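You operate a simulated robot arm through the tools that you are given. There is no shell and no other tool. Be economical: measure what you need, move in short steps, check, and stop when the job is done.

Carry out the task below with a simulated robot arm. There is one attempt and no reset: what you move stays moved.

## Task
Close up the photo frame with the beige back.
Fine: seat it in the opening, then turn both buttons over it.
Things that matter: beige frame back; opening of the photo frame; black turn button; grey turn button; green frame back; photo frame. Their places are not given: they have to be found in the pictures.

The check looks at the end state, three seconds after you hand in, the way a careful person would. Anything else that was tipped, shoved, dropped, spilled or broken makes it a failure.

## Robot
A 6-joint arm with a two-finger parallel gripper, fixed in place. Base frame: the origin is at the foot of the arm, x ahead of it, y to its left, z up. Units: m, rad, N and s.
With the tool pointing down near the work surface it reaches from about 0.18 to 0.76 m from the base axis. Its first joint turns from -2.897 to 2.897 rad. Payload 3.91 kg.
Tool frame: the origin (TCP) lies between the finger pads and is the grasp point; the fingertips stand 0.03 m ahead of it; z points along the fingers, y is the line along which they close. Largest opening 0.11 m; finger width 0.02, thickness 0.01; the body of the gripper, 0.048 by 0.112 m, starts 0.055 m behind the TCP.
Orientation is told as [roll, pitch, yaw] about the base's x, y, z axes, in that order, counted from this pose: with the fingers straight down and closing along the base's y, the tool's x points along the base's -x, its y along +y and its z along -z.

## Interface
- The arm moves only by the tool send_rows. Its argument "moves" is a list of rows, each an object of numbers (a shift or turn left out is 0, a gripper value left out holds the last): "claw": the closure, from 0 (fully open) to 1 (shut); "tx", "ty", "tz": the shift along the tool's x, y, z in units of 40 mm (1.0 is 40 mm); "rx", "ry", "rz": the turn, a rotation vector about the tool's x, y, z in units of 8 degrees (1.0 is 8 degrees). In form: [{"claw": .., "tx": .., "ty": .., "tz": .., "rx": .., "ry": .., "rz": ..}, ...]. A call has 1 to 12 rows; each row shifts and turns the commanded pose from where the row before left it, along the tool's axes as they then stand. A call with a number of a shift or a turn outside -1 to 1 is refused whole. Each row takes 0.2 s and may step no farther than 0.05 m and 0.15 rad from the row before; otherwise, or with a gripper value out of range, the whole call is refused. Where a pose cannot be reached the arm comes as near as it can. A force on the tool above 80 N (or 10 N above the force at the start of the call, whichever is more), or a blocked arm, ends the call early, and 0.2 s more pass. The fingers move at their own pace (about 0.045 m/s each) and stop on an object; they squeeze with about 28 N. The grip force told is the motor's: it shows also when the fingers shut on nothing. Time passes only in rows, and 0.2 s behind the last, so rows that do not move let the fingers close. The reply holds the time, the measured pose of the TCP, the force on the tool along the base axes, the opening and the grip force, in the units named above and with some noise, and new pictures: "show" is both (left out), scene, wrist or none.
- Cameras (640 x 400 px; columns grow to the right, rows downward): "scene" is fixed at [0.3994, -0.498, 1.5538]; the picture's right is [0.98, -0.21, 0.00], its down [-0.12, -0.59, -0.80] and it looks along [0.16, 0.78, -0.60] (base axes); focal length 318 px, centre (320, 200). "wrist" rides on the gripper at [-0.036, 0, -0.057] in the tool frame; the picture's right is [0.00, -1.00, 0.00], its down [0.97, 0.00, -0.24] and it looks along [0.24, 0.00, 0.97] (tool axes); focal length 218 px, centre (320, 200).
- lift_body(by): slides the trunk up (or, below 0, down) by that many m; the arm rides with it, the base frame stays. It gives what a move gives, with no picture.
- locate(camera, pixels): for up to 12 pixels [column, row] of the newest picture of that camera ("zoom" is the newest enlarged one), the place [x, y, z] in the base frame of the surface seen there, good to about 0.002 m. The clock stands still meanwhile.
- zoom(camera, box): a new picture of the part [left, top, right, bottom] of that camera's present view, enlarged. The clock stands still meanwhile.
- close_job(): hands the job in; it is judged then, once.

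Go step by step. Measure first, check grasps and placings, and put right what went wrong. The budget is 80 turns and 120 pictures, counting those below and the enlarged ones. Unless the task says otherwise, let go and move clear before handing in, and close with one line.

The tools are called by a JSON object that holds its "op" and its "data". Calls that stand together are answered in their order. send_rows: Moves the arm, as the interface text tells. Its arguments: {"type":"object","properties":{"moves":{"type":"array"},"show":{"type":"string","enum":["both","scene","wrist","none"]}},"required":["moves"]} The other tools are called the same way: lift_body (by) slides the trunk up or down; locate (camera, pixels) gives the place of the surface under pixels of a picture; zoom (camera, box) takes an enlarged picture of a part of a camera's view; close_job () hands the job in.

At the start:

```text
time_s: 0.0
eef_pos: [0.3686, 0.1634, 1.1851]
tool_rot: [0.0, 0.0, -0.001]
ft_force: [-0.7, -0.3, -0.2]
width: 0.1101
grasp_force: 0.0
trunk travel left (down, up): [-0.5, 0.09]
```

scene: 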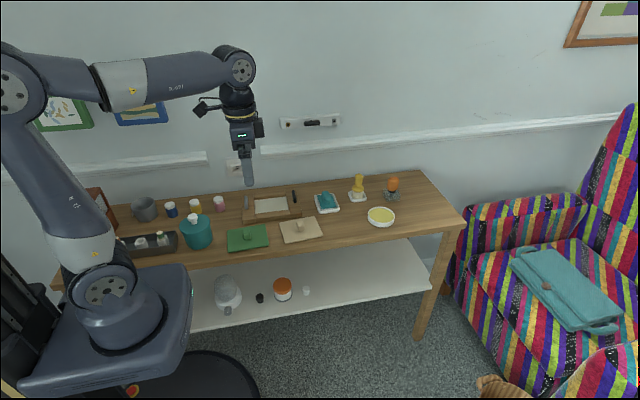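
wrist: 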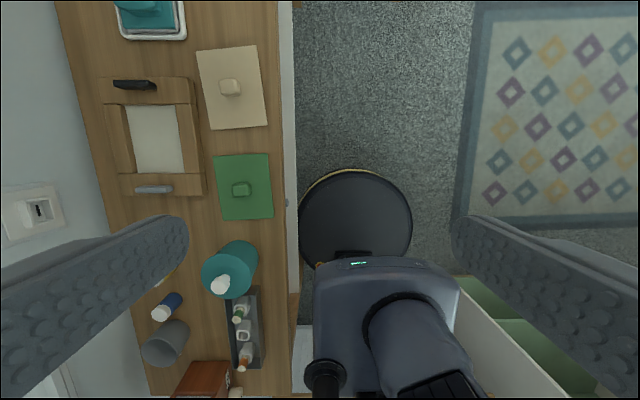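

The beige back lies at about scene (300,230), the frame at (270,205), with the black button and the grey button on its ends. I'll zoom in on them.

{"op": "zoom", "data": {"camera": "scene", "box": [210, 170, 350, 258]}}

{"op": "zoom", "data": {"camera": "wrist", "box": [60, 0, 320, 240]}}

{"op": "locate", "data": {"camera": "wrist", "pixels": [[197, 51], [255, 45], [269, 125], [209, 131], [230, 87], [133, 85], [153, 189], [155, 140], [130, 107], [176, 104], [184, 172], [137, 175]]}}

```text
4.55 times, centred on (280, 214) of scene
```

zoom: 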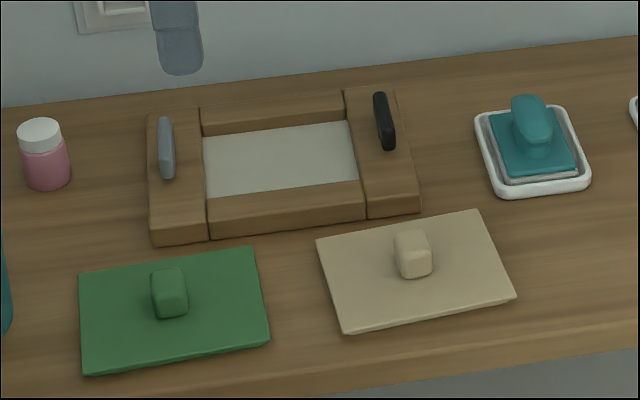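

```text
1.67 times, centred on (190, 120) of wrist
```

zoom: 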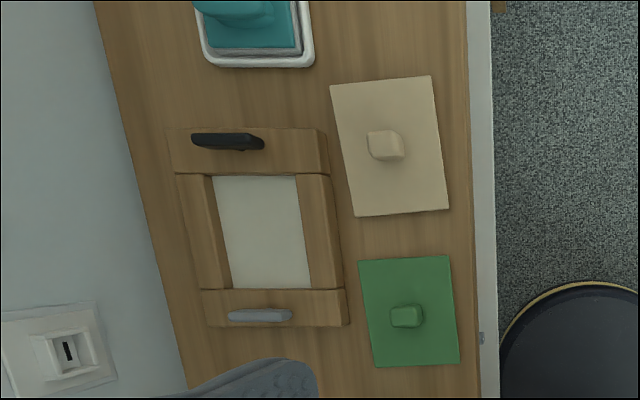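

```text
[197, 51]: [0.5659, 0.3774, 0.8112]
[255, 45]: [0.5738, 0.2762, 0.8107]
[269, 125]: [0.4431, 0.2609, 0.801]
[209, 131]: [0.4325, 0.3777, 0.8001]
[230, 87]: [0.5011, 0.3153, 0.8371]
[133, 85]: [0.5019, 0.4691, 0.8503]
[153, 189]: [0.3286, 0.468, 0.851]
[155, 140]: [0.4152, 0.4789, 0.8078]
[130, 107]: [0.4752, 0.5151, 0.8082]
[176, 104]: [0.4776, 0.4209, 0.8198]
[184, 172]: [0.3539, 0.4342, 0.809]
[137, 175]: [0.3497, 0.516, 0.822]
```

The plate and opening need a closer, straighter view to measure properly. I'll move above the region between them.

{"op": "send_rows", "data": {"moves": [{"claw": 0, "tx": -0.55, "ty": 0.98, "tz": 0.35}, {"tx": -0.55, "ty": 0.98, "tz": 0.35}, {"tx": -0.55, "ty": 0.98, "tz": 0.35}, {"tx": -0.55, "ty": 0.98, "tz": 0.35}, {"tx": -0.55, "ty": 0.98, "tz": 0.35}, {"tx": -0.55, "ty": 0.98, "tz": 0.35}, {}], "show": "wrist"}}

```text
time_s: 1.6
eef_pos: [0.5016, 0.4008, 1.1034]
tool_rot: [0.0, 0.001, 0.0]
ft_force: [-0.3, 0.5, -0.7]
width: 0.1098
grasp_force: 0.1
trunk travel left (down, up): [-0.5, 0.09]
```

wrist: 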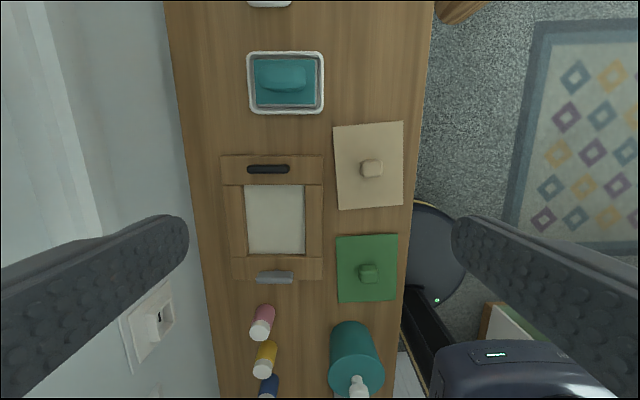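

{"op": "zoom", "data": {"camera": "wrist", "box": [210, 110, 420, 310]}}

```text
2.00 times, centred on (315, 210) of wrist
```

zoom: 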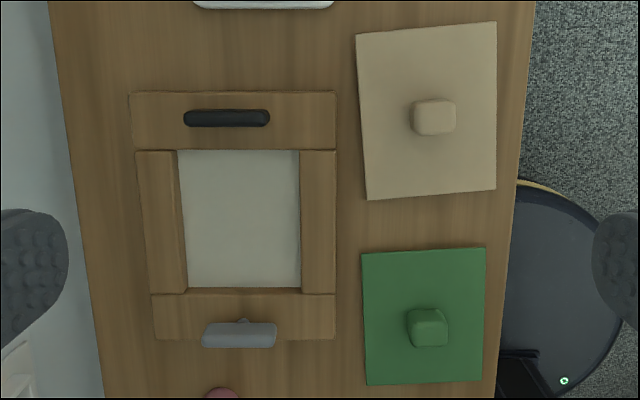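

In the zoom, the beige plate corners are at (357,35), (497,23), (496,189) and (367,200). I'll locate the corners and the bars.

{"op": "locate", "data": {"camera": "zoom", "pixels": [[360, 38], [494, 26], [493, 187], [369, 197], [434, 114], [226, 117], [239, 333], [160, 200], [318, 200], [160, 140], [318, 310], [240, 220]]}}

{"op": "locate", "data": {"camera": "zoom", "pixels": [[180, 153], [297, 153], [299, 285], [187, 286], [238, 147], [244, 292], [140, 98], [330, 96], [332, 335], [160, 335], [304, 215], [180, 215]]}}

{"op": "locate", "data": {"camera": "zoom", "pixels": [[364, 256], [482, 250], [481, 379], [369, 382], [187, 117], [267, 117], [206, 335], [273, 335], [415, 100], [453, 100], [415, 132], [453, 131]]}}

```text
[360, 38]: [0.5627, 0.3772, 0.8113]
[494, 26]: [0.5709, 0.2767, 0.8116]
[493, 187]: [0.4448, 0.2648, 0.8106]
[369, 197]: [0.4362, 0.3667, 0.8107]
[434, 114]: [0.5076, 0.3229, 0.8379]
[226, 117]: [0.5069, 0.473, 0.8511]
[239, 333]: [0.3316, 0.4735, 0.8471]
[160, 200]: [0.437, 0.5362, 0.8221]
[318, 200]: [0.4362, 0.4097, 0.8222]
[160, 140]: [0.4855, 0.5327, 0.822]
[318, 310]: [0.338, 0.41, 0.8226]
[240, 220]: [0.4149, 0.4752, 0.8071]
```

```text
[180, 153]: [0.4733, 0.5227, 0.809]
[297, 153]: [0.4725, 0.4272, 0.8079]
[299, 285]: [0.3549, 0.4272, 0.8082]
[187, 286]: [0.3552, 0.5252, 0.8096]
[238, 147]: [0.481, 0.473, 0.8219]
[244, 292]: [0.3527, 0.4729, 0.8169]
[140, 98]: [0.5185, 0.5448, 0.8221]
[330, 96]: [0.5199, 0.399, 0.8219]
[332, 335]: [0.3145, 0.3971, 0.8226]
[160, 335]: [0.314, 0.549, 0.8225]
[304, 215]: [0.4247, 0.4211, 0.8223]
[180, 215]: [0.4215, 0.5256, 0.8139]
```

```text
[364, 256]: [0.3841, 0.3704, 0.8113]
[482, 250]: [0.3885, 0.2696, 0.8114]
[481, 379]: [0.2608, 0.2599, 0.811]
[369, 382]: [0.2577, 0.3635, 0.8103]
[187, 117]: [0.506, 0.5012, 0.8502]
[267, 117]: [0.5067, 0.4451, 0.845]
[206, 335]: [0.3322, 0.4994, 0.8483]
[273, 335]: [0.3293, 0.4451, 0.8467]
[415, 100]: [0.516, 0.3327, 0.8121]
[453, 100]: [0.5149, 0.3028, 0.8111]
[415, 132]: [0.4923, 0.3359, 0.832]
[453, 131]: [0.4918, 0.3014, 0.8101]
```

Both plates are about 0.13 by 0.10 m, and the opening is similar (x about 0.352–0.479, y about 0.424–0.527). I'll take a closer look at the frame.

{"op": "send_rows", "data": {"moves": [{"tx": 0.51, "ty": 0.62, "tz": 0.86}, {"tx": 0.51, "ty": 0.62, "tz": 0.86}, {"tx": 0.51, "ty": 0.62, "tz": 0.86}, {}], "show": "none"}}

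{"op": "zoom", "data": {"camera": "wrist", "box": [200, 80, 456, 240]}}

```text
time_s: 2.6
eef_pos: [0.44, 0.4745, 0.9972]
tool_rot: [0.001, 0.001, 0.001]
ft_force: [0.6, 0.6, -0.5]
width: 0.1102
grasp_force: 0.1
trunk travel left (down, up): [-0.5, 0.09]
```

```text
2.50 times, centred on (328, 160) of wrist
```

zoom: 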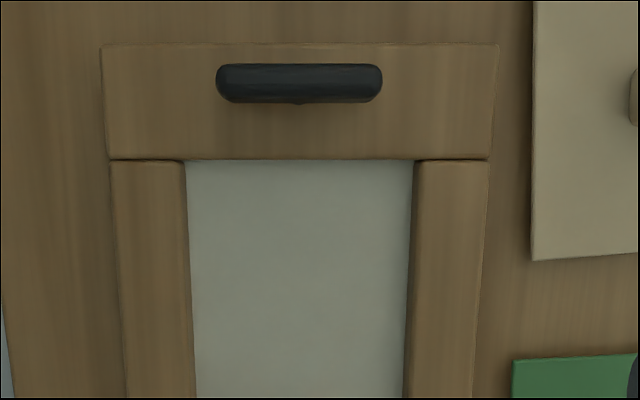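

The black button spans zoom (216–382, 65–103) with its pivot near (299,100). I'll locate these edges precisely.

{"op": "locate", "data": {"camera": "zoom", "pixels": [[300, 157], [300, 163], [182, 300], [191, 300], [196, 300], [412, 300], [406, 300], [402, 300], [222, 84], [376, 84], [299, 83], [299, 102]]}}

{"op": "zoom", "data": {"camera": "wrist", "box": [200, 220, 456, 380]}}

```text
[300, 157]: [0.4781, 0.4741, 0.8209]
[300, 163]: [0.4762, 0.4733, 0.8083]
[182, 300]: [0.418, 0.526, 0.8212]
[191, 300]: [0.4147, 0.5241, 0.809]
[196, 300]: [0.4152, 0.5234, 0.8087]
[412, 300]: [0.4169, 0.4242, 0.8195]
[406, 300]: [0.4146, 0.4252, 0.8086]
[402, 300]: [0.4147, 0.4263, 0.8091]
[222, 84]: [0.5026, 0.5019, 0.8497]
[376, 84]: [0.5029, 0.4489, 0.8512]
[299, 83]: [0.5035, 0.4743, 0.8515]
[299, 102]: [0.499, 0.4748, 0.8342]
```

```text
2.50 times, centred on (328, 300) of wrist
```

zoom: 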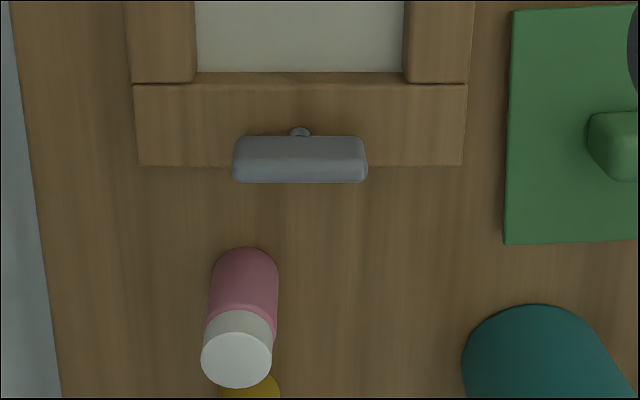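

{"op": "locate", "data": {"camera": "zoom", "pixels": [[300, 70], [300, 77], [300, 86], [240, 150], [360, 150], [300, 145], [300, 175], [300, 131], [198, 40], [401, 40], [190, 40], [410, 40]]}}

{"op": "zoom", "data": {"camera": "scene", "box": [230, 180, 310, 230]}}

```text
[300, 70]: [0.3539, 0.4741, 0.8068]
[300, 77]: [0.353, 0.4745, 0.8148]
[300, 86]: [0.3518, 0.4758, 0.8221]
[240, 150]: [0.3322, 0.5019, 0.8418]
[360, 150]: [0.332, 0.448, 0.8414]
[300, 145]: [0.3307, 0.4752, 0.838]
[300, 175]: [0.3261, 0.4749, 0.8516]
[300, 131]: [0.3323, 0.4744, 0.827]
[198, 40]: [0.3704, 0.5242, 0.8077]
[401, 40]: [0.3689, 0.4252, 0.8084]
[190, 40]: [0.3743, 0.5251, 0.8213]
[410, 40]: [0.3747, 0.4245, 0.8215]
```

```text
8.00 times, centred on (270, 205) of scene
```

zoom: 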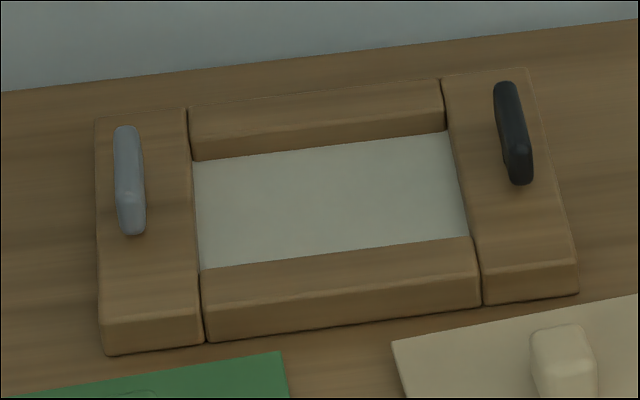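

The opening is about x 0.3525–0.4775 and y 0.4245–0.5255, and the buttons pivot at about (0.503,0.4745) and (0.330,0.475). Next I'll measure the beige plate close up.

{"op": "send_rows", "data": {"moves": [{"tx": -0.5, "ty": -0.97, "tz": 0}, {"tx": -0.5, "ty": -0.97, "tz": 0}, {"tx": -0.5, "ty": -0.97, "tz": 0}, {"tx": -0.5, "ty": -0.97, "tz": 0}, {}], "show": "none"}}

{"op": "zoom", "data": {"camera": "wrist", "box": [200, 110, 440, 260]}}

```text
time_s: 3.8
eef_pos: [0.52, 0.3172, 0.9975]
tool_rot: [0.0, 0.0, 0.001]
ft_force: [-0.4, -0.4, 0.4]
width: 0.1104
grasp_force: 0.1
trunk travel left (down, up): [-0.5, 0.09]
```

```text
2.67 times, centred on (320, 185) of wrist
```

zoom: 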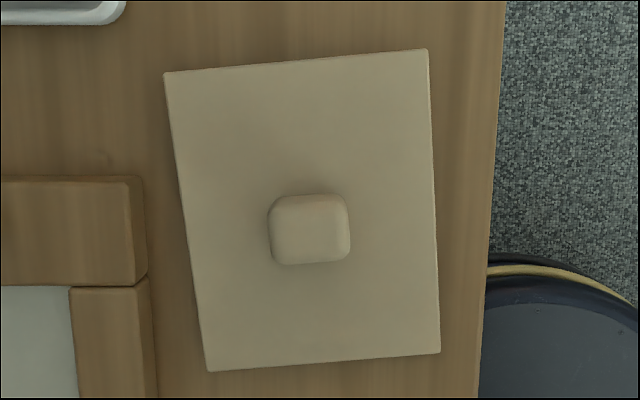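

{"op": "locate", "data": {"camera": "zoom", "pixels": [[166, 76], [426, 52], [438, 350], [210, 368], [296, 64], [325, 360], [187, 216], [433, 196], [280, 207], [340, 204], [283, 255], [341, 252]]}}

{"op": "locate", "data": {"camera": "zoom", "pixels": [[272, 235], [348, 228], [310, 230], [310, 197], [313, 260], [300, 120], [310, 320], [230, 220], [400, 210], [462, 200]]}}

```text
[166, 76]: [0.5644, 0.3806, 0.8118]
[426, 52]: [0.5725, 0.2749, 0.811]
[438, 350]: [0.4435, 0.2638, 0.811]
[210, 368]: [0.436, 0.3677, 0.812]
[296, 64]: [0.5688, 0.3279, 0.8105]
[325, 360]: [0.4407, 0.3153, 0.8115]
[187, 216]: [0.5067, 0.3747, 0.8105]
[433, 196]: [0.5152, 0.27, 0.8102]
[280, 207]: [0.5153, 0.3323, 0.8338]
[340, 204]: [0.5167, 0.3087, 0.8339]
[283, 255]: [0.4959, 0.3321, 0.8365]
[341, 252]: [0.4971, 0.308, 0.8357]
```

```text
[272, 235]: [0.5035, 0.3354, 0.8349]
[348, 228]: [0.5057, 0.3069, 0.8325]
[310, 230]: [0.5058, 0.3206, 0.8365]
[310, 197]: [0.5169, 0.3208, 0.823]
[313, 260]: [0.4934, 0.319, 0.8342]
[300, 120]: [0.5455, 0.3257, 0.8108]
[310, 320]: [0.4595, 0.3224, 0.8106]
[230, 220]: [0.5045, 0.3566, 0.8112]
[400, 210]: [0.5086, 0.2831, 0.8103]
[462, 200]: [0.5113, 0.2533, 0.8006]
```

The plate measures about 0.106 by 0.129 m, slightly larger than the visible opening of about 0.101 by 0.126 m. I'll check its edge profile for a rebate or flange.

{"op": "zoom", "data": {"camera": "scene", "box": [272, 210, 328, 245]}}

{"op": "zoom", "data": {"camera": "wrist", "box": [255, 220, 375, 295]}}

```text
11.43 times, centred on (300, 228) of scene
```

zoom: 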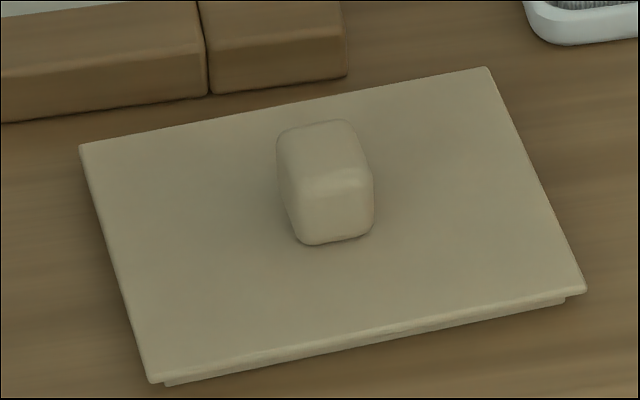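

```text
5.33 times, centred on (315, 258) of wrist
```

zoom: 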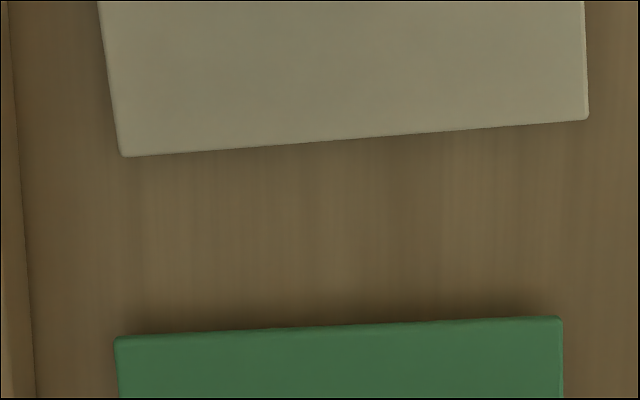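

This confirms it: the back has an overlapping flange and a plug beneath it, so the flange sits on the bars. The plate centre is about (0.505,0.321) with yaw about +0.084 rad, so I'll descend over the knob with matching yaw.

{"op": "send_rows", "data": {"moves": [{"tx": 0.375, "ty": 0.1}, {"rz": -0.6}, {"tz": 0.95}, {"tz": 0.95}, {"tz": 0.95}, {"tz": 0.9}, {}]}}

```text
time_s: 5.4
eef_pos: [0.5043, 0.3228, 0.8496]
tool_rot: [0.002, 0.0, 0.083]
ft_force: [-0.5, -0.4, 0.4]
width: 0.11
grasp_force: 0.1
trunk travel left (down, up): [-0.5, 0.09]
```

scene: 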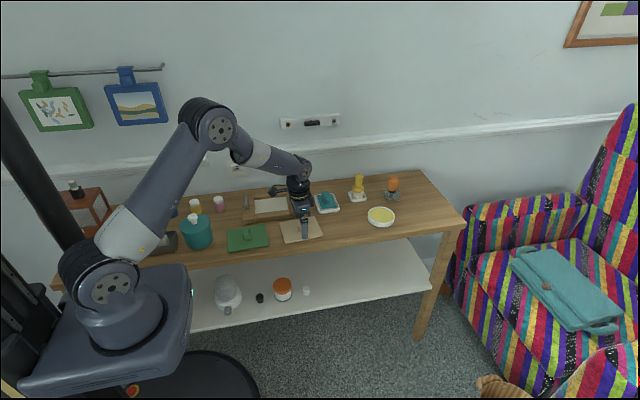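
wrist: 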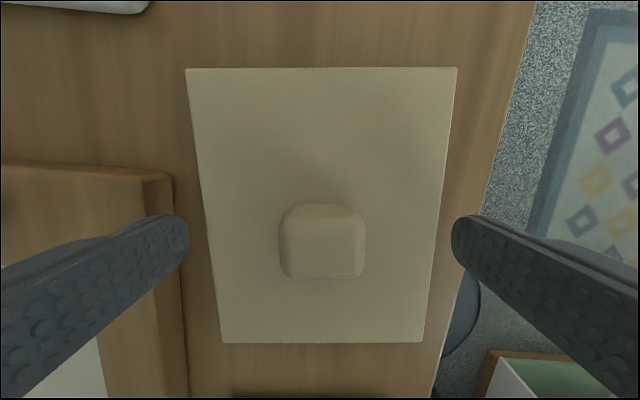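

The plate edges look square in the wrist view and the knob is centred at column 322. I'll drop slightly and close.

{"op": "send_rows", "data": {"moves": [{"tz": 0.1}, {"claw": 1}, {"claw": 1}, {"claw": 1}, {"claw": 1}, {"claw": 1}, {"claw": 1}, {"claw": 1}], "show": "wrist"}}

```text
time_s: 7.2
eef_pos: [0.5037, 0.3227, 0.8455]
tool_rot: [0.0, -0.001, 0.082]
ft_force: [0.6, -0.4, -0.5]
width: 0.0309
grasp_force: 27.5
trunk travel left (down, up): [-0.5, 0.09]
```

wrist: 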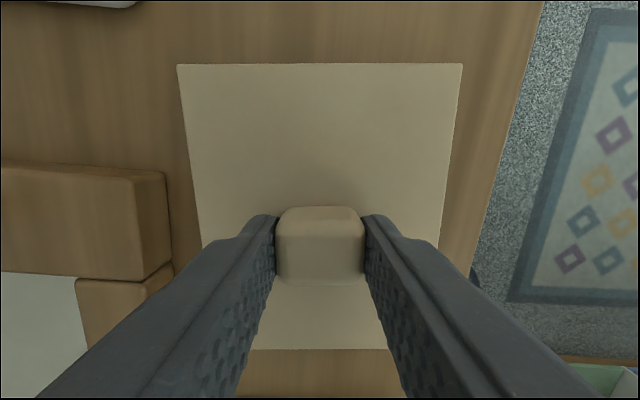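

The knob is gripped at width 0.031. I'll lift and rotate to yaw 0, then measure the plate in hand.

{"op": "send_rows", "data": {"moves": [{"tz": -0.5}, {"tz": -0.9}, {"tz": -0.9}, {"rz": 0.59}, {}], "show": "both"}}

{"op": "zoom", "data": {"camera": "wrist", "box": [160, 40, 480, 240]}}

```text
time_s: 8.4
eef_pos: [0.5032, 0.3212, 0.9365]
tool_rot: [0.001, 0.001, -0.001]
ft_force: [-0.6, -0.1, -0.3]
width: 0.031
grasp_force: 28.3
trunk travel left (down, up): [-0.5, 0.09]
```

scene: 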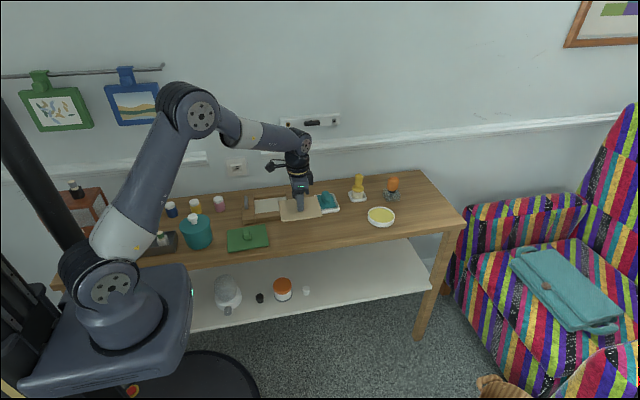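
wrist: 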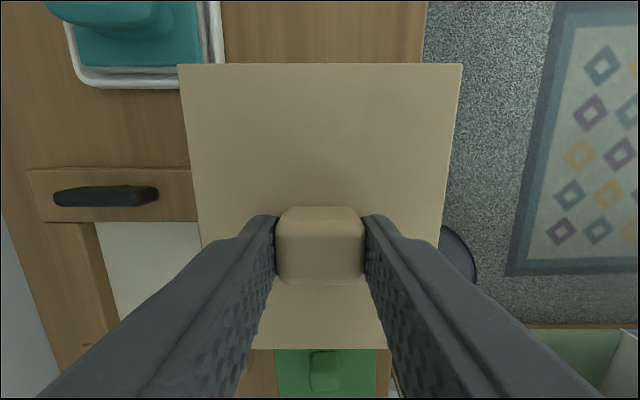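

```text
2.00 times, centred on (320, 140) of wrist
```

zoom: 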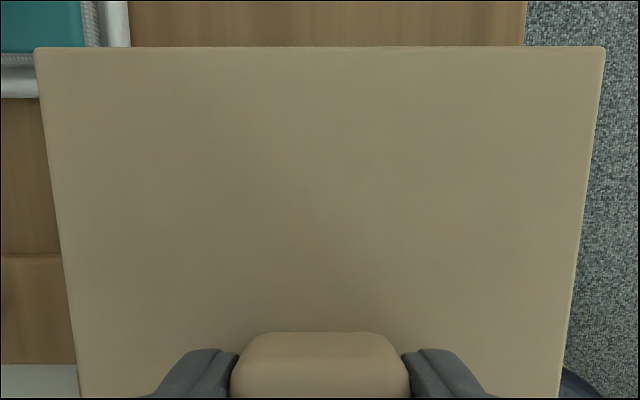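

The plate is square with the tool. I'll locate its edges.

{"op": "locate", "data": {"camera": "wrist", "pixels": [[181, 67], [459, 66], [320, 66], [188, 130], [453, 130], [320, 346], [270, 346], [365, 346], [195, 190], [446, 190]]}}

{"op": "zoom", "data": {"camera": "scene", "box": [260, 175, 356, 235]}}

```text
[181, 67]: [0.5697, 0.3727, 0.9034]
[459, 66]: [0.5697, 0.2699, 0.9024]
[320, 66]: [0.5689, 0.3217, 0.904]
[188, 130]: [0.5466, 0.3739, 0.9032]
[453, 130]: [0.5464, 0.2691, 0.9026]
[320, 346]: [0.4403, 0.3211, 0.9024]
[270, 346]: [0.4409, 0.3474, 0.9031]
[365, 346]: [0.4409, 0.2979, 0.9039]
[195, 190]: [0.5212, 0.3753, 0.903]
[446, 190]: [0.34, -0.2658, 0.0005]
```

```text
6.67 times, centred on (308, 205) of scene
```

zoom: 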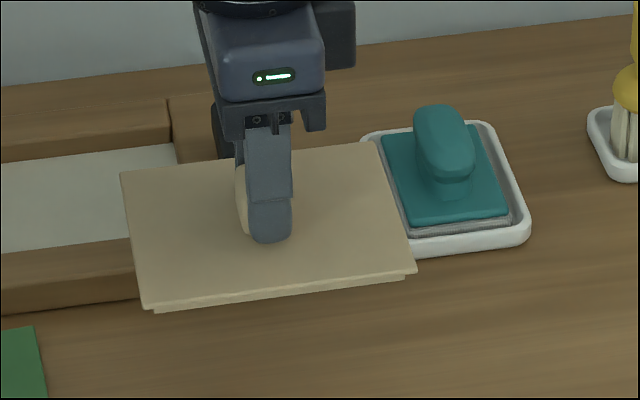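

The plate centre sits about 1.7 mm ahead of the TCP in x and is level in y. I'll carry it over the opening centre (0.415,0.475).

{"op": "send_rows", "data": {"moves": [{"tx": 0.4495, "ty": 0.769}, {"tx": 0.4495, "ty": 0.769}, {"tx": 0.4495, "ty": 0.769}, {"tx": 0.4495, "ty": 0.769}, {"tx": 0.4495, "ty": 0.769}, {"tz": 0.9}, {}, {}], "show": "both"}}

{"op": "zoom", "data": {"camera": "scene", "box": [222, 165, 318, 225]}}

```text
time_s: 10.2
eef_pos: [0.414, 0.4753, 0.899]
tool_rot: [0.0, -0.001, 0.002]
ft_force: [-0.2, -0.1, 0.1]
width: 0.0308
grasp_force: 28.0
trunk travel left (down, up): [-0.5, 0.09]
```

scene: 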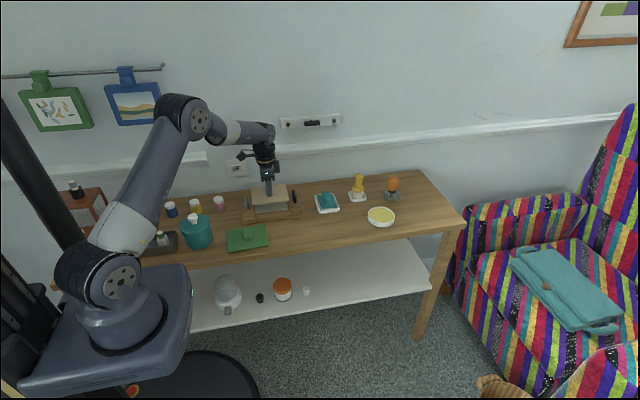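
wrist: 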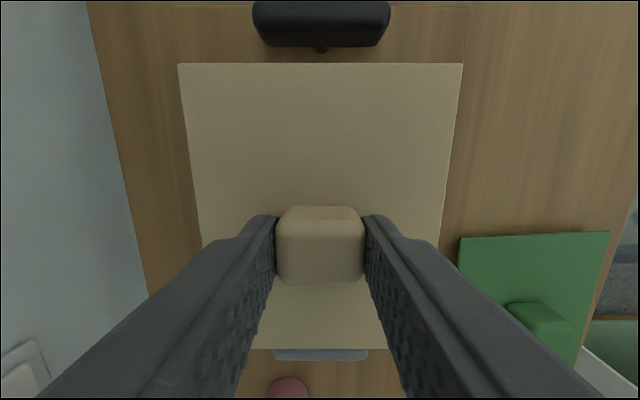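

```text
6.67 times, centred on (270, 195) of scene
```

zoom: 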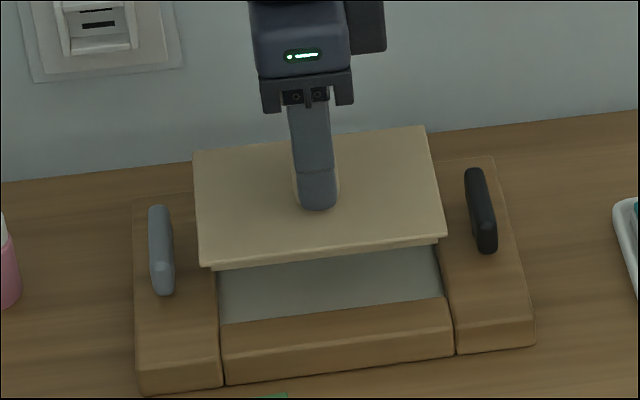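

The plate is centred between the two buttons. I'll descend gently.

{"op": "send_rows", "data": {"moves": [{"tz": 0.4}, {"tz": 0.2}, {"tz": 0.1}, {"tz": 0.08}, {"tz": 0.06}, {}, {}], "show": "wrist"}}

{"op": "zoom", "data": {"camera": "scene", "box": [222, 165, 318, 225]}}

```text
time_s: 11.8
eef_pos: [0.4152, 0.4749, 0.8666]
tool_rot: [0.0, 0.0, 0.001]
ft_force: [-0.3, -0.1, -0.9]
width: 0.0307
grasp_force: 28.4
trunk travel left (down, up): [-0.5, 0.09]
```

wrist: 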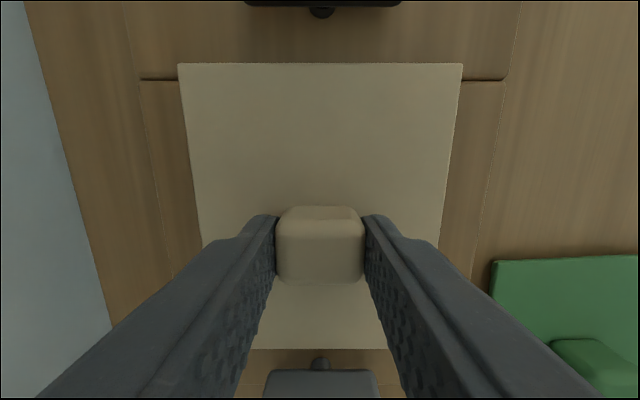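

```text
6.67 times, centred on (270, 195) of scene
```

zoom: 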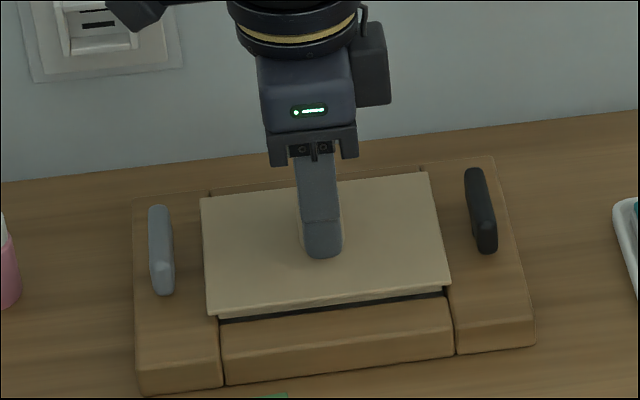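

The bottom of the plug is right at the rim. I'll check the plate position in x and y before the last few millimetres.

{"op": "locate", "data": {"camera": "wrist", "pixels": [[320, 66], [320, 346], [188, 130], [453, 130], [186, 110], [456, 110], [150, 83], [490, 83], [150, 76], [490, 76], [146, 130], [497, 130]]}}

{"op": "send_rows", "data": {"moves": [{}], "show": "none"}}

```text
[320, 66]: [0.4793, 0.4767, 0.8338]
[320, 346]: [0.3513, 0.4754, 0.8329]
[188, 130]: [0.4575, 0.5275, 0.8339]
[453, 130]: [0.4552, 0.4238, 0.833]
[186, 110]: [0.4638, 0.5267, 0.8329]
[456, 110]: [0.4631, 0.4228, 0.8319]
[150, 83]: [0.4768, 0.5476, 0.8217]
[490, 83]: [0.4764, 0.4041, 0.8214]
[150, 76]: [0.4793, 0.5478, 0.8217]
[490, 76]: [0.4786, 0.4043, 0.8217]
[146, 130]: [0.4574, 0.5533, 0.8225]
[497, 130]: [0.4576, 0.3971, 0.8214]
```

```text
time_s: 12.2
eef_pos: [0.4148, 0.4766, 0.8669]
tool_rot: [-0.001, 0.0, 0.001]
ft_force: [0.7, 0.6, -0.6]
width: 0.0307
grasp_force: 27.8
trunk travel left (down, up): [-0.5, 0.09]
```

The plate centre is (0.4153,0.4752), which matches the opening. I'll lower the rest in small steps and watch the force.

{"op": "send_rows", "data": {"moves": [{"tz": 0.04}, {"tz": 0.03}, {"tz": 0.03}, {"tz": 0.03}, {}], "show": "none"}}

{"op": "zoom", "data": {"camera": "scene", "box": [222, 165, 318, 225]}}

```text
time_s: 13.4
eef_pos: [0.4134, 0.4752, 0.862]
tool_rot: [0.001, 0.0, 0.001]
ft_force: [0.3, 0.3, -0.3]
width: 0.0308
grasp_force: 27.7
trunk travel left (down, up): [-0.5, 0.09]
```

```text
6.67 times, centred on (270, 195) of scene
```

zoom: 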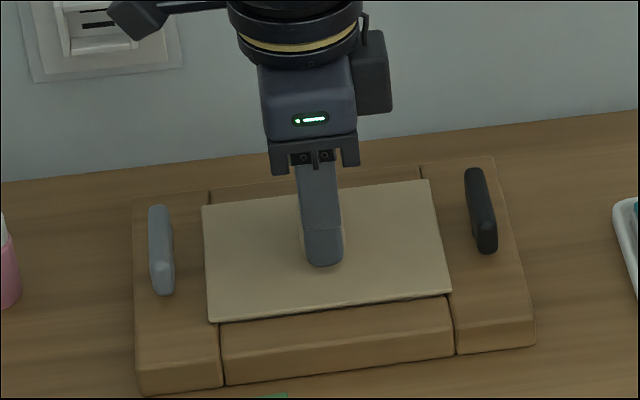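

It's almost flush and there's no contact force yet. I'll lower further until it touches.

{"op": "send_rows", "data": {"moves": [{"tz": 0.025}, {"tz": 0.025}, {}], "show": "none"}}

{"op": "zoom", "data": {"camera": "scene", "box": [222, 165, 318, 225]}}

```text
time_s: 14.2
eef_pos: [0.413, 0.4767, 0.8599]
tool_rot: [-0.001, 0.0, 0.002]
ft_force: [0.4, 0.4, -0.1]
width: 0.031
grasp_force: 27.9
trunk travel left (down, up): [-0.5, 0.09]
```

```text
6.67 times, centred on (270, 195) of scene
```

zoom: 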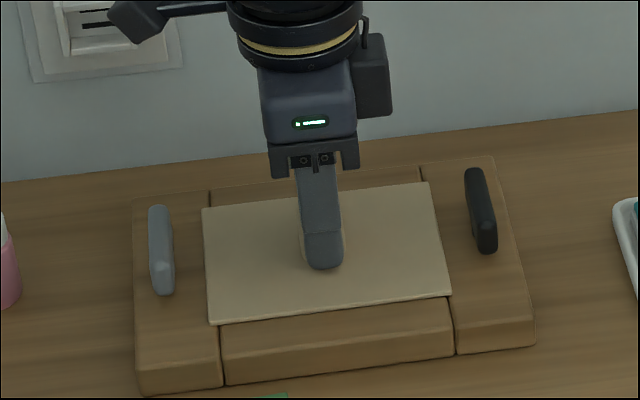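

{"op": "send_rows", "data": {"moves": [{"tz": 0.025}, {"tz": 0.025}, {}], "show": "wrist"}}

{"op": "locate", "data": {"camera": "wrist", "pixels": [[320, 68], [320, 340], [200, 80], [440, 80], [320, 120], [280, 320], [150, 120], [490, 120]]}}

```text
time_s: 15.0
eef_pos: [0.4137, 0.4748, 0.8591]
tool_rot: [0.002, -0.003, 0.003]
ft_force: [-1.4, 0.4, 15.4]
width: 0.031
grasp_force: 28.4
trunk travel left (down, up): [-0.5, 0.09]
```

wrist: 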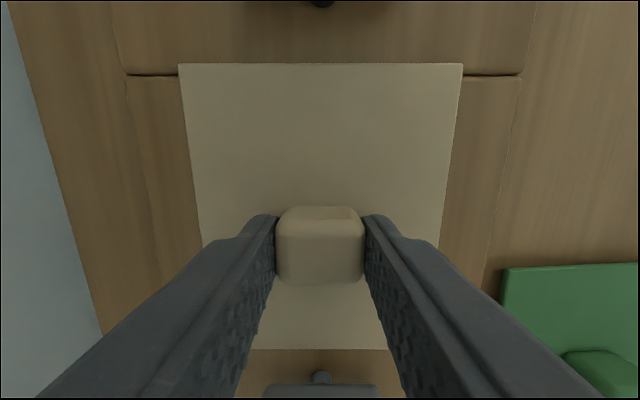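

```text
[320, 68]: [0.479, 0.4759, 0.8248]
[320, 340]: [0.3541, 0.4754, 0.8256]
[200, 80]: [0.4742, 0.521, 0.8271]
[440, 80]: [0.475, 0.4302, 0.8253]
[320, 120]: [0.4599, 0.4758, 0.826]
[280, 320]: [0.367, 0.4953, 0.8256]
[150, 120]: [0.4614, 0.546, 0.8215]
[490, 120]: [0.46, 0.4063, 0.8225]
```

The plate is seated: contact force is 15 N and its top is level at about 0.826 all over. I'll release and rise.

{"op": "send_rows", "data": {"moves": [{"tz": -0.02}, {"claw": 0}, {"claw": 0}, {"claw": 0}, {"claw": 0}, {"claw": 0}, {"tz": -0.8}, {"tz": -0.9}, {"tz": -0.9}, {}], "show": "wrist"}}

{"op": "zoom", "data": {"camera": "scene", "box": [222, 165, 318, 225]}}

```text
time_s: 17.2
eef_pos: [0.4138, 0.4757, 0.9625]
tool_rot: [-0.002, 0.001, 0.001]
ft_force: [-0.8, -0.7, 0.1]
width: 0.1099
grasp_force: 0.1
trunk travel left (down, up): [-0.5, 0.09]
```

wrist: 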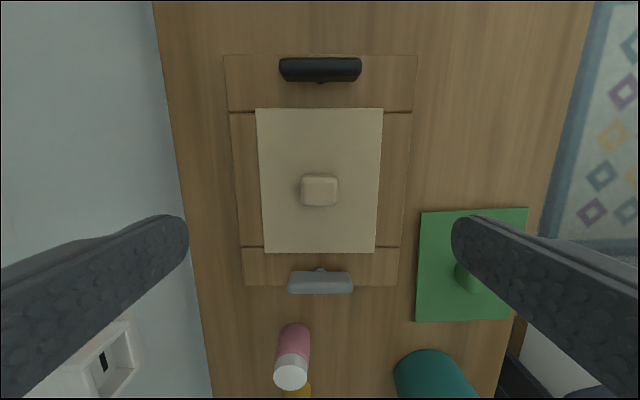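

```text
6.67 times, centred on (270, 195) of scene
```

zoom: 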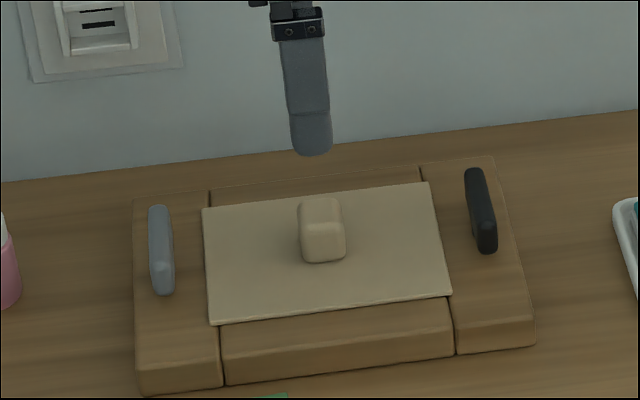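

The plate is lying flat in place. For the black button I'll turn the tool +90° so the fingers close along x.

{"op": "send_rows", "data": {"moves": [{"rz": -1}, {"rz": -1}, {"rz": -1}, {"rz": -1}, {"rz": -1}, {"rz": -1}, {"rz": -1}, {"rz": -1}, {"rz": -1}, {"rz": -1}, {"rz": -1}, {"rz": -0.25}], "show": "none"}}

{"op": "send_rows", "data": {"moves": [{"ty": -0.75}, {"ty": -0.75}, {"ty": -0.73, "claw": 0.4}, {}, {}], "show": "wrist"}}

{"op": "zoom", "data": {"camera": "wrist", "box": [240, 110, 400, 210]}}

```text
time_s: 19.8
eef_pos: [0.415, 0.4764, 0.9623]
tool_rot: [0.0, 0.001, 1.573]
ft_force: [0.3, -0.4, 0.8]
width: 0.11
grasp_force: 0.0
trunk travel left (down, up): [-0.5, 0.09]
```

```text
time_s: 21.0
eef_pos: [0.5036, 0.4749, 0.9629]
tool_rot: [0.001, 0.0, 1.571]
ft_force: [0.3, 0.0, -0.4]
width: 0.066
grasp_force: 0.2
trunk travel left (down, up): [-0.5, 0.09]
```

wrist: 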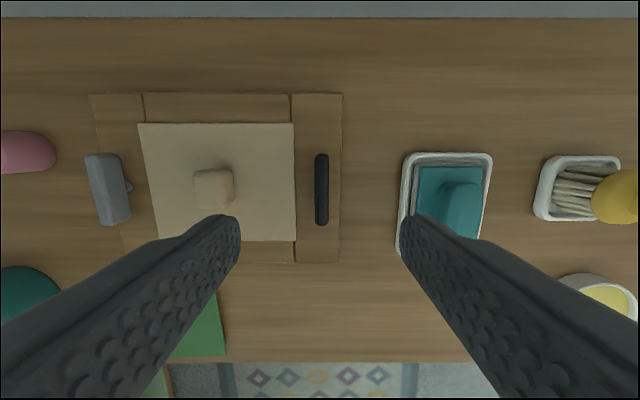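

```text
4.00 times, centred on (320, 160) of wrist
```

zoom: 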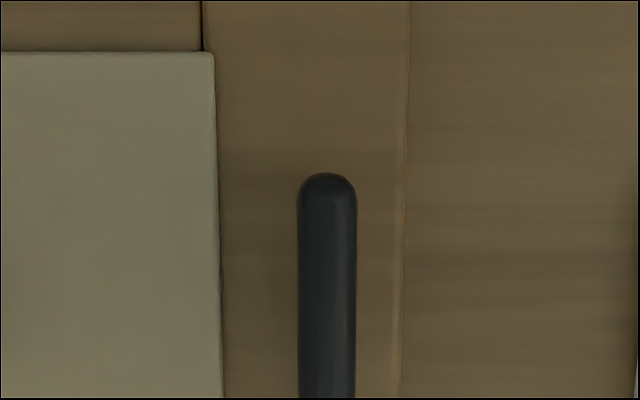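

{"op": "locate", "data": {"camera": "wrist", "pixels": [[321, 156], [321, 188], [321, 221], [317, 188], [326, 188], [296, 180], [293, 180], [341, 180]]}}

```text
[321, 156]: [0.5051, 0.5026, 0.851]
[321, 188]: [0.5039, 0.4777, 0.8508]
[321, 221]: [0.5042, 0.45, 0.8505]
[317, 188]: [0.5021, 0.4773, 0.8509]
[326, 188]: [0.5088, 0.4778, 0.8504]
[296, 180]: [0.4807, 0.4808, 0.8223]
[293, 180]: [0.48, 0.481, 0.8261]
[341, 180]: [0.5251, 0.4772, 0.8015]
```

The black bar is centred at about (0.504,0.475), directly under the tool, with its top at 0.851. I'll descend to TCP z 0.866 and grip across it.

{"op": "send_rows", "data": {"moves": [{"tz": 0.9}, {"tz": 0.9}, {"tz": 0.6}, {}, {"claw": 1}, {"claw": 1}, {"claw": 1}, {"claw": 1}, {"claw": 1}], "show": "wrist"}}

{"op": "zoom", "data": {"camera": "scene", "box": [222, 165, 318, 225]}}

```text
time_s: 23.0
eef_pos: [0.5034, 0.4754, 0.8665]
tool_rot: [-0.001, 0.0, 1.57]
ft_force: [2.4, 0.6, -0.6]
width: 0.0116
grasp_force: 28.2
trunk travel left (down, up): [-0.5, 0.09]
```

wrist: 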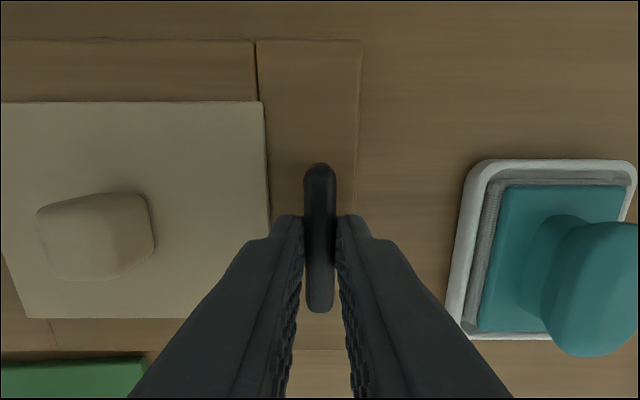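

```text
6.67 times, centred on (270, 195) of scene
```

zoom: 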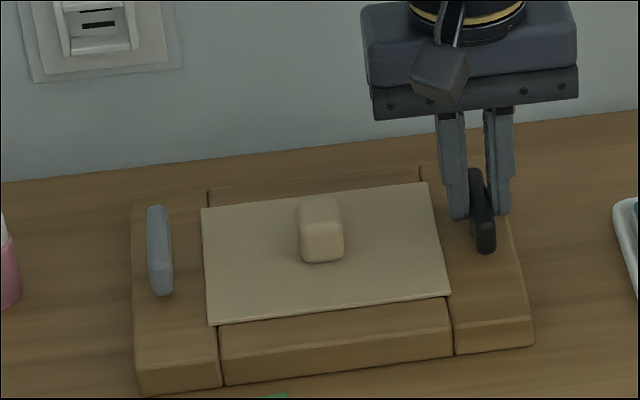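

The bar is gripped at width 0.0116 with a low side force. I'll turn it 32° first and check.

{"op": "send_rows", "data": {"moves": [{"rz": 1}, {"rz": 1}, {"rz": 1}, {"rz": 1}, {}], "show": "wrist"}}

```text
time_s: 24.2
eef_pos: [0.5029, 0.4758, 0.8666]
tool_rot: [0.0, 0.0, 1.012]
ft_force: [1.6, -1.4, 1.6]
width: 0.0117
grasp_force: 27.6
trunk travel left (down, up): [-0.5, 0.09]
```

wrist: 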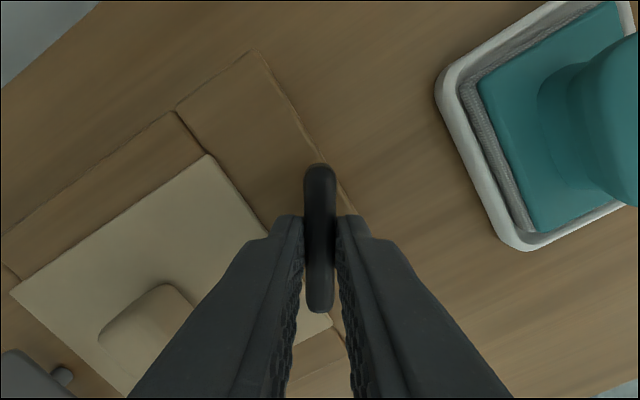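

The button turns freely with the tool. I'll finish the 90°.

{"op": "send_rows", "data": {"moves": [{"rz": 1}, {"rz": 1}, {"rz": 1}, {"rz": 1}, {"rz": 1}, {"rz": 1}, {"rz": 1}, {"rz": 0.25}, {}], "show": "wrist"}}

{"op": "zoom", "data": {"camera": "scene", "box": [222, 165, 318, 225]}}

```text
time_s: 26.2
eef_pos: [0.5038, 0.4745, 0.8658]
tool_rot: [-0.001, -0.001, 0.0]
ft_force: [1.7, -2.4, 1.9]
width: 0.0116
grasp_force: 28.0
trunk travel left (down, up): [-0.5, 0.09]
```

wrist: 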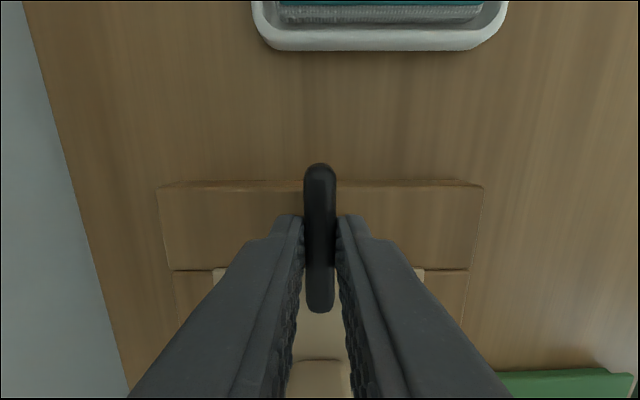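

```text
6.67 times, centred on (270, 195) of scene
```

zoom: 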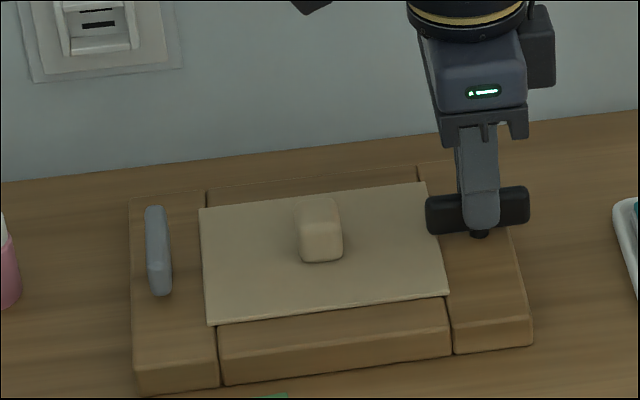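

The black button now lies along x with its inner end over the plate. I'll release, rise and move above the grey one while turning back to yaw 90°.

{"op": "send_rows", "data": {"moves": [{"claw": 0.5}, {"claw": 0.5}, {"claw": 0.5}, {"tz": -0.9}, {"tz": -0.9}, {"tz": -0.6}, {"tx": 0.88}, {"tx": 0.88}, {"tx": 0.88}, {"tx": 0.88}, {"tx": 0.85}, {}], "show": "none"}}

{"op": "send_rows", "data": {"moves": [{"rz": -1}, {"rz": -1}, {"rz": -1}, {"rz": -1}, {"rz": -1}, {"rz": -1}, {"rz": -1}, {"rz": -1}, {"rz": -1}, {"rz": -1}, {"rz": -1}, {"rz": -0.25}], "show": "wrist"}}

{"op": "zoom", "data": {"camera": "scene", "box": [222, 165, 318, 225]}}

```text
time_s: 28.8
eef_pos: [0.3292, 0.475, 0.9628]
tool_rot: [0.0, 0.0, -0.001]
ft_force: [0.2, -0.3, 0.1]
width: 0.0549
grasp_force: 0.0
trunk travel left (down, up): [-0.5, 0.09]
```

```text
time_s: 31.4
eef_pos: [0.3281, 0.4755, 0.9623]
tool_rot: [0.001, 0.001, 1.575]
ft_force: [-0.2, 0.1, 0.3]
width: 0.0549
grasp_force: 0.0
trunk travel left (down, up): [-0.5, 0.09]
```

wrist: 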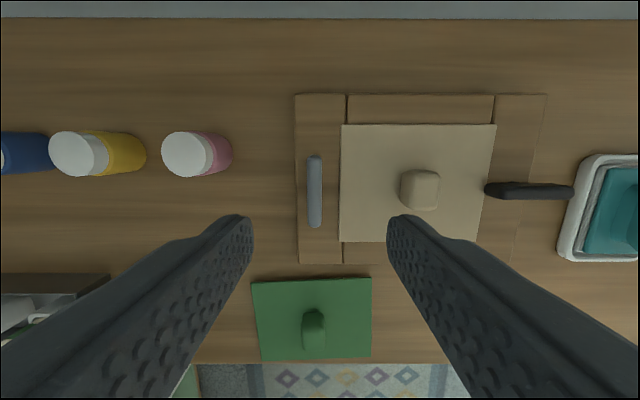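

```text
6.67 times, centred on (270, 195) of scene
```

zoom: 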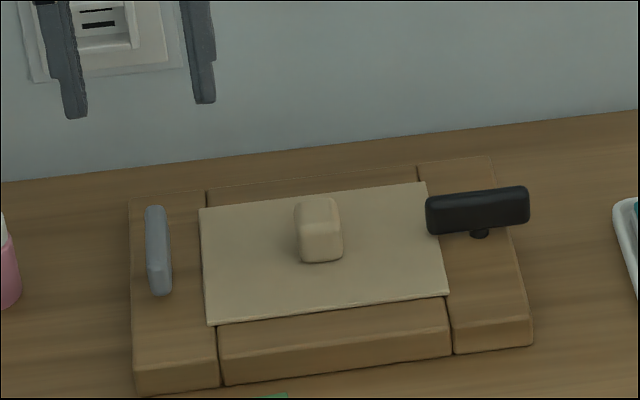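

The black button stays put. The grey bar is at wrist column 315, and I also need to check the pink bottle at (195,155) for clearance.

{"op": "locate", "data": {"camera": "wrist", "pixels": [[315, 159], [315, 190], [315, 224], [310, 190], [320, 190], [205, 150], [230, 155], [490, 190], [570, 190], [185, 155]]}}

```text
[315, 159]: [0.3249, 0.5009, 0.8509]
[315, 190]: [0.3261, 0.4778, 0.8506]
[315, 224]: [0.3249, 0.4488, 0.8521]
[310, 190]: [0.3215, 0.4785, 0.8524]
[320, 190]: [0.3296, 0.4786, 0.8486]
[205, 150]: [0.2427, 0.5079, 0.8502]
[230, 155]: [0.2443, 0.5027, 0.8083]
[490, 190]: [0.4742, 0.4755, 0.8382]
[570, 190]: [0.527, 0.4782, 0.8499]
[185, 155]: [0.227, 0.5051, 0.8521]
```

The bar centre is (0.3255,0.475), and the bottle edge at x 0.245 is clear. I'll shift 3 mm, descend and grip.

{"op": "send_rows", "data": {"moves": [{"ty": 0.07}, {"tz": 0.9}, {"tz": 0.9}, {"tz": 0.6}, {}, {"claw": 1}, {"claw": 1}, {"claw": 1}, {"claw": 1}, {"claw": 1}], "show": "wrist"}}

```text
time_s: 33.6
eef_pos: [0.3245, 0.4752, 0.8667]
tool_rot: [0.0, 0.0, 1.572]
ft_force: [-2.4, 0.3, 0.5]
width: 0.0119
grasp_force: 27.6
trunk travel left (down, up): [-0.5, 0.09]
```

wrist: 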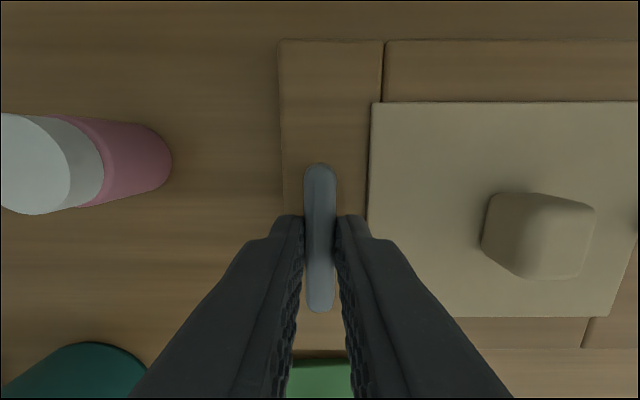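

It's gripped cleanly at width 0.0119. I'll turn it 90°.

{"op": "send_rows", "data": {"moves": [{"rz": 1}, {"rz": 1}, {"rz": 1}, {"rz": 1}, {"rz": 1}, {"rz": 1}, {"rz": 1}, {"rz": 1}, {"rz": 1}, {"rz": 1}, {"rz": 1}, {"rz": 0.25}], "show": "wrist"}}

{"op": "zoom", "data": {"camera": "scene", "box": [222, 165, 318, 225]}}

```text
time_s: 36.2
eef_pos: [0.3259, 0.4745, 0.8676]
tool_rot: [0.002, 0.001, 0.002]
ft_force: [4.8, -1.0, 10.2]
width: 0.0118
grasp_force: 28.0
trunk travel left (down, up): [-0.5, 0.09]
```

wrist: 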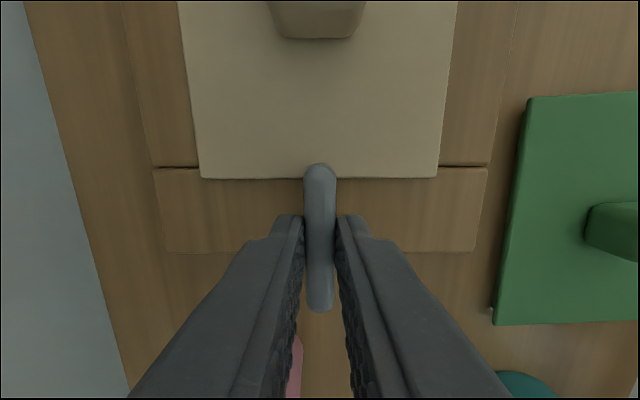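

```text
6.67 times, centred on (270, 195) of scene
```

zoom: 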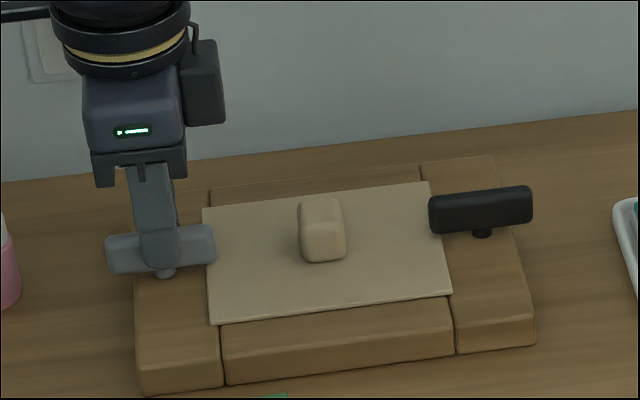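

The grey button is over the plate's edge as well. I'll release and rise clear.

{"op": "send_rows", "data": {"moves": [{"claw": 0.5}, {"claw": 0.5}, {"claw": 0.5}, {"claw": 0.5}, {"tz": -0.8}, {"tz": -0.9}, {"tz": -0.9}, {"tz": -0.9, "tx": -0.7}, {"tx": -0.9}, {"tx": -0.9}, {}], "show": "both"}}

{"op": "zoom", "data": {"camera": "scene", "box": [222, 165, 318, 225]}}

{"op": "zoom", "data": {"camera": "wrist", "box": [200, 60, 456, 300]}}

```text
time_s: 38.6
eef_pos: [0.4258, 0.475, 1.005]
tool_rot: [0.0, 0.0, 0.002]
ft_force: [-0.6, -0.6, 0.8]
width: 0.055
grasp_force: 0.0
trunk travel left (down, up): [-0.5, 0.09]
```

scene: 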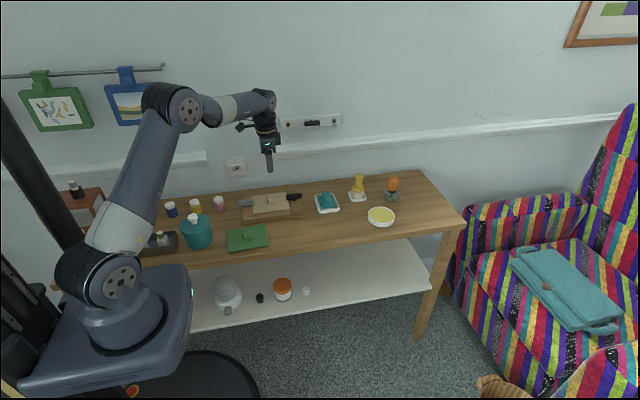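
wrist: 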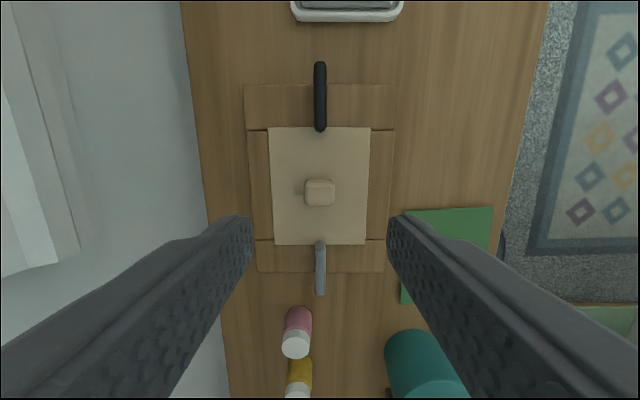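

```text
6.67 times, centred on (270, 195) of scene
```

zoom: 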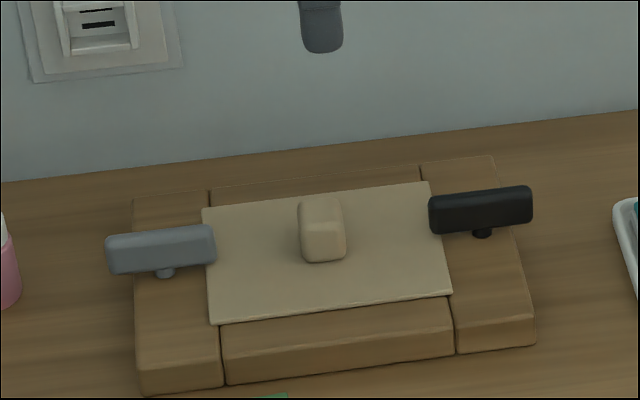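

```text
1.67 times, centred on (328, 180) of wrist
```

zoom: 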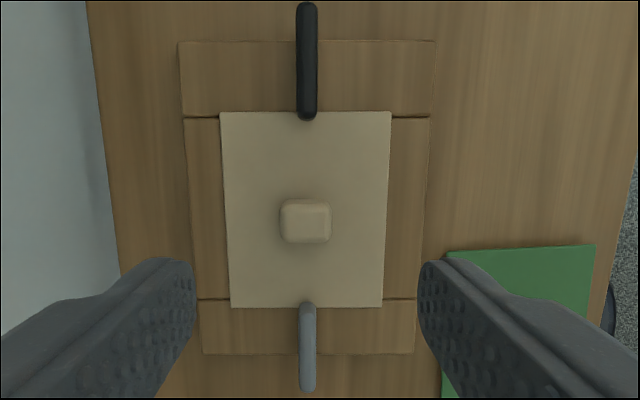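

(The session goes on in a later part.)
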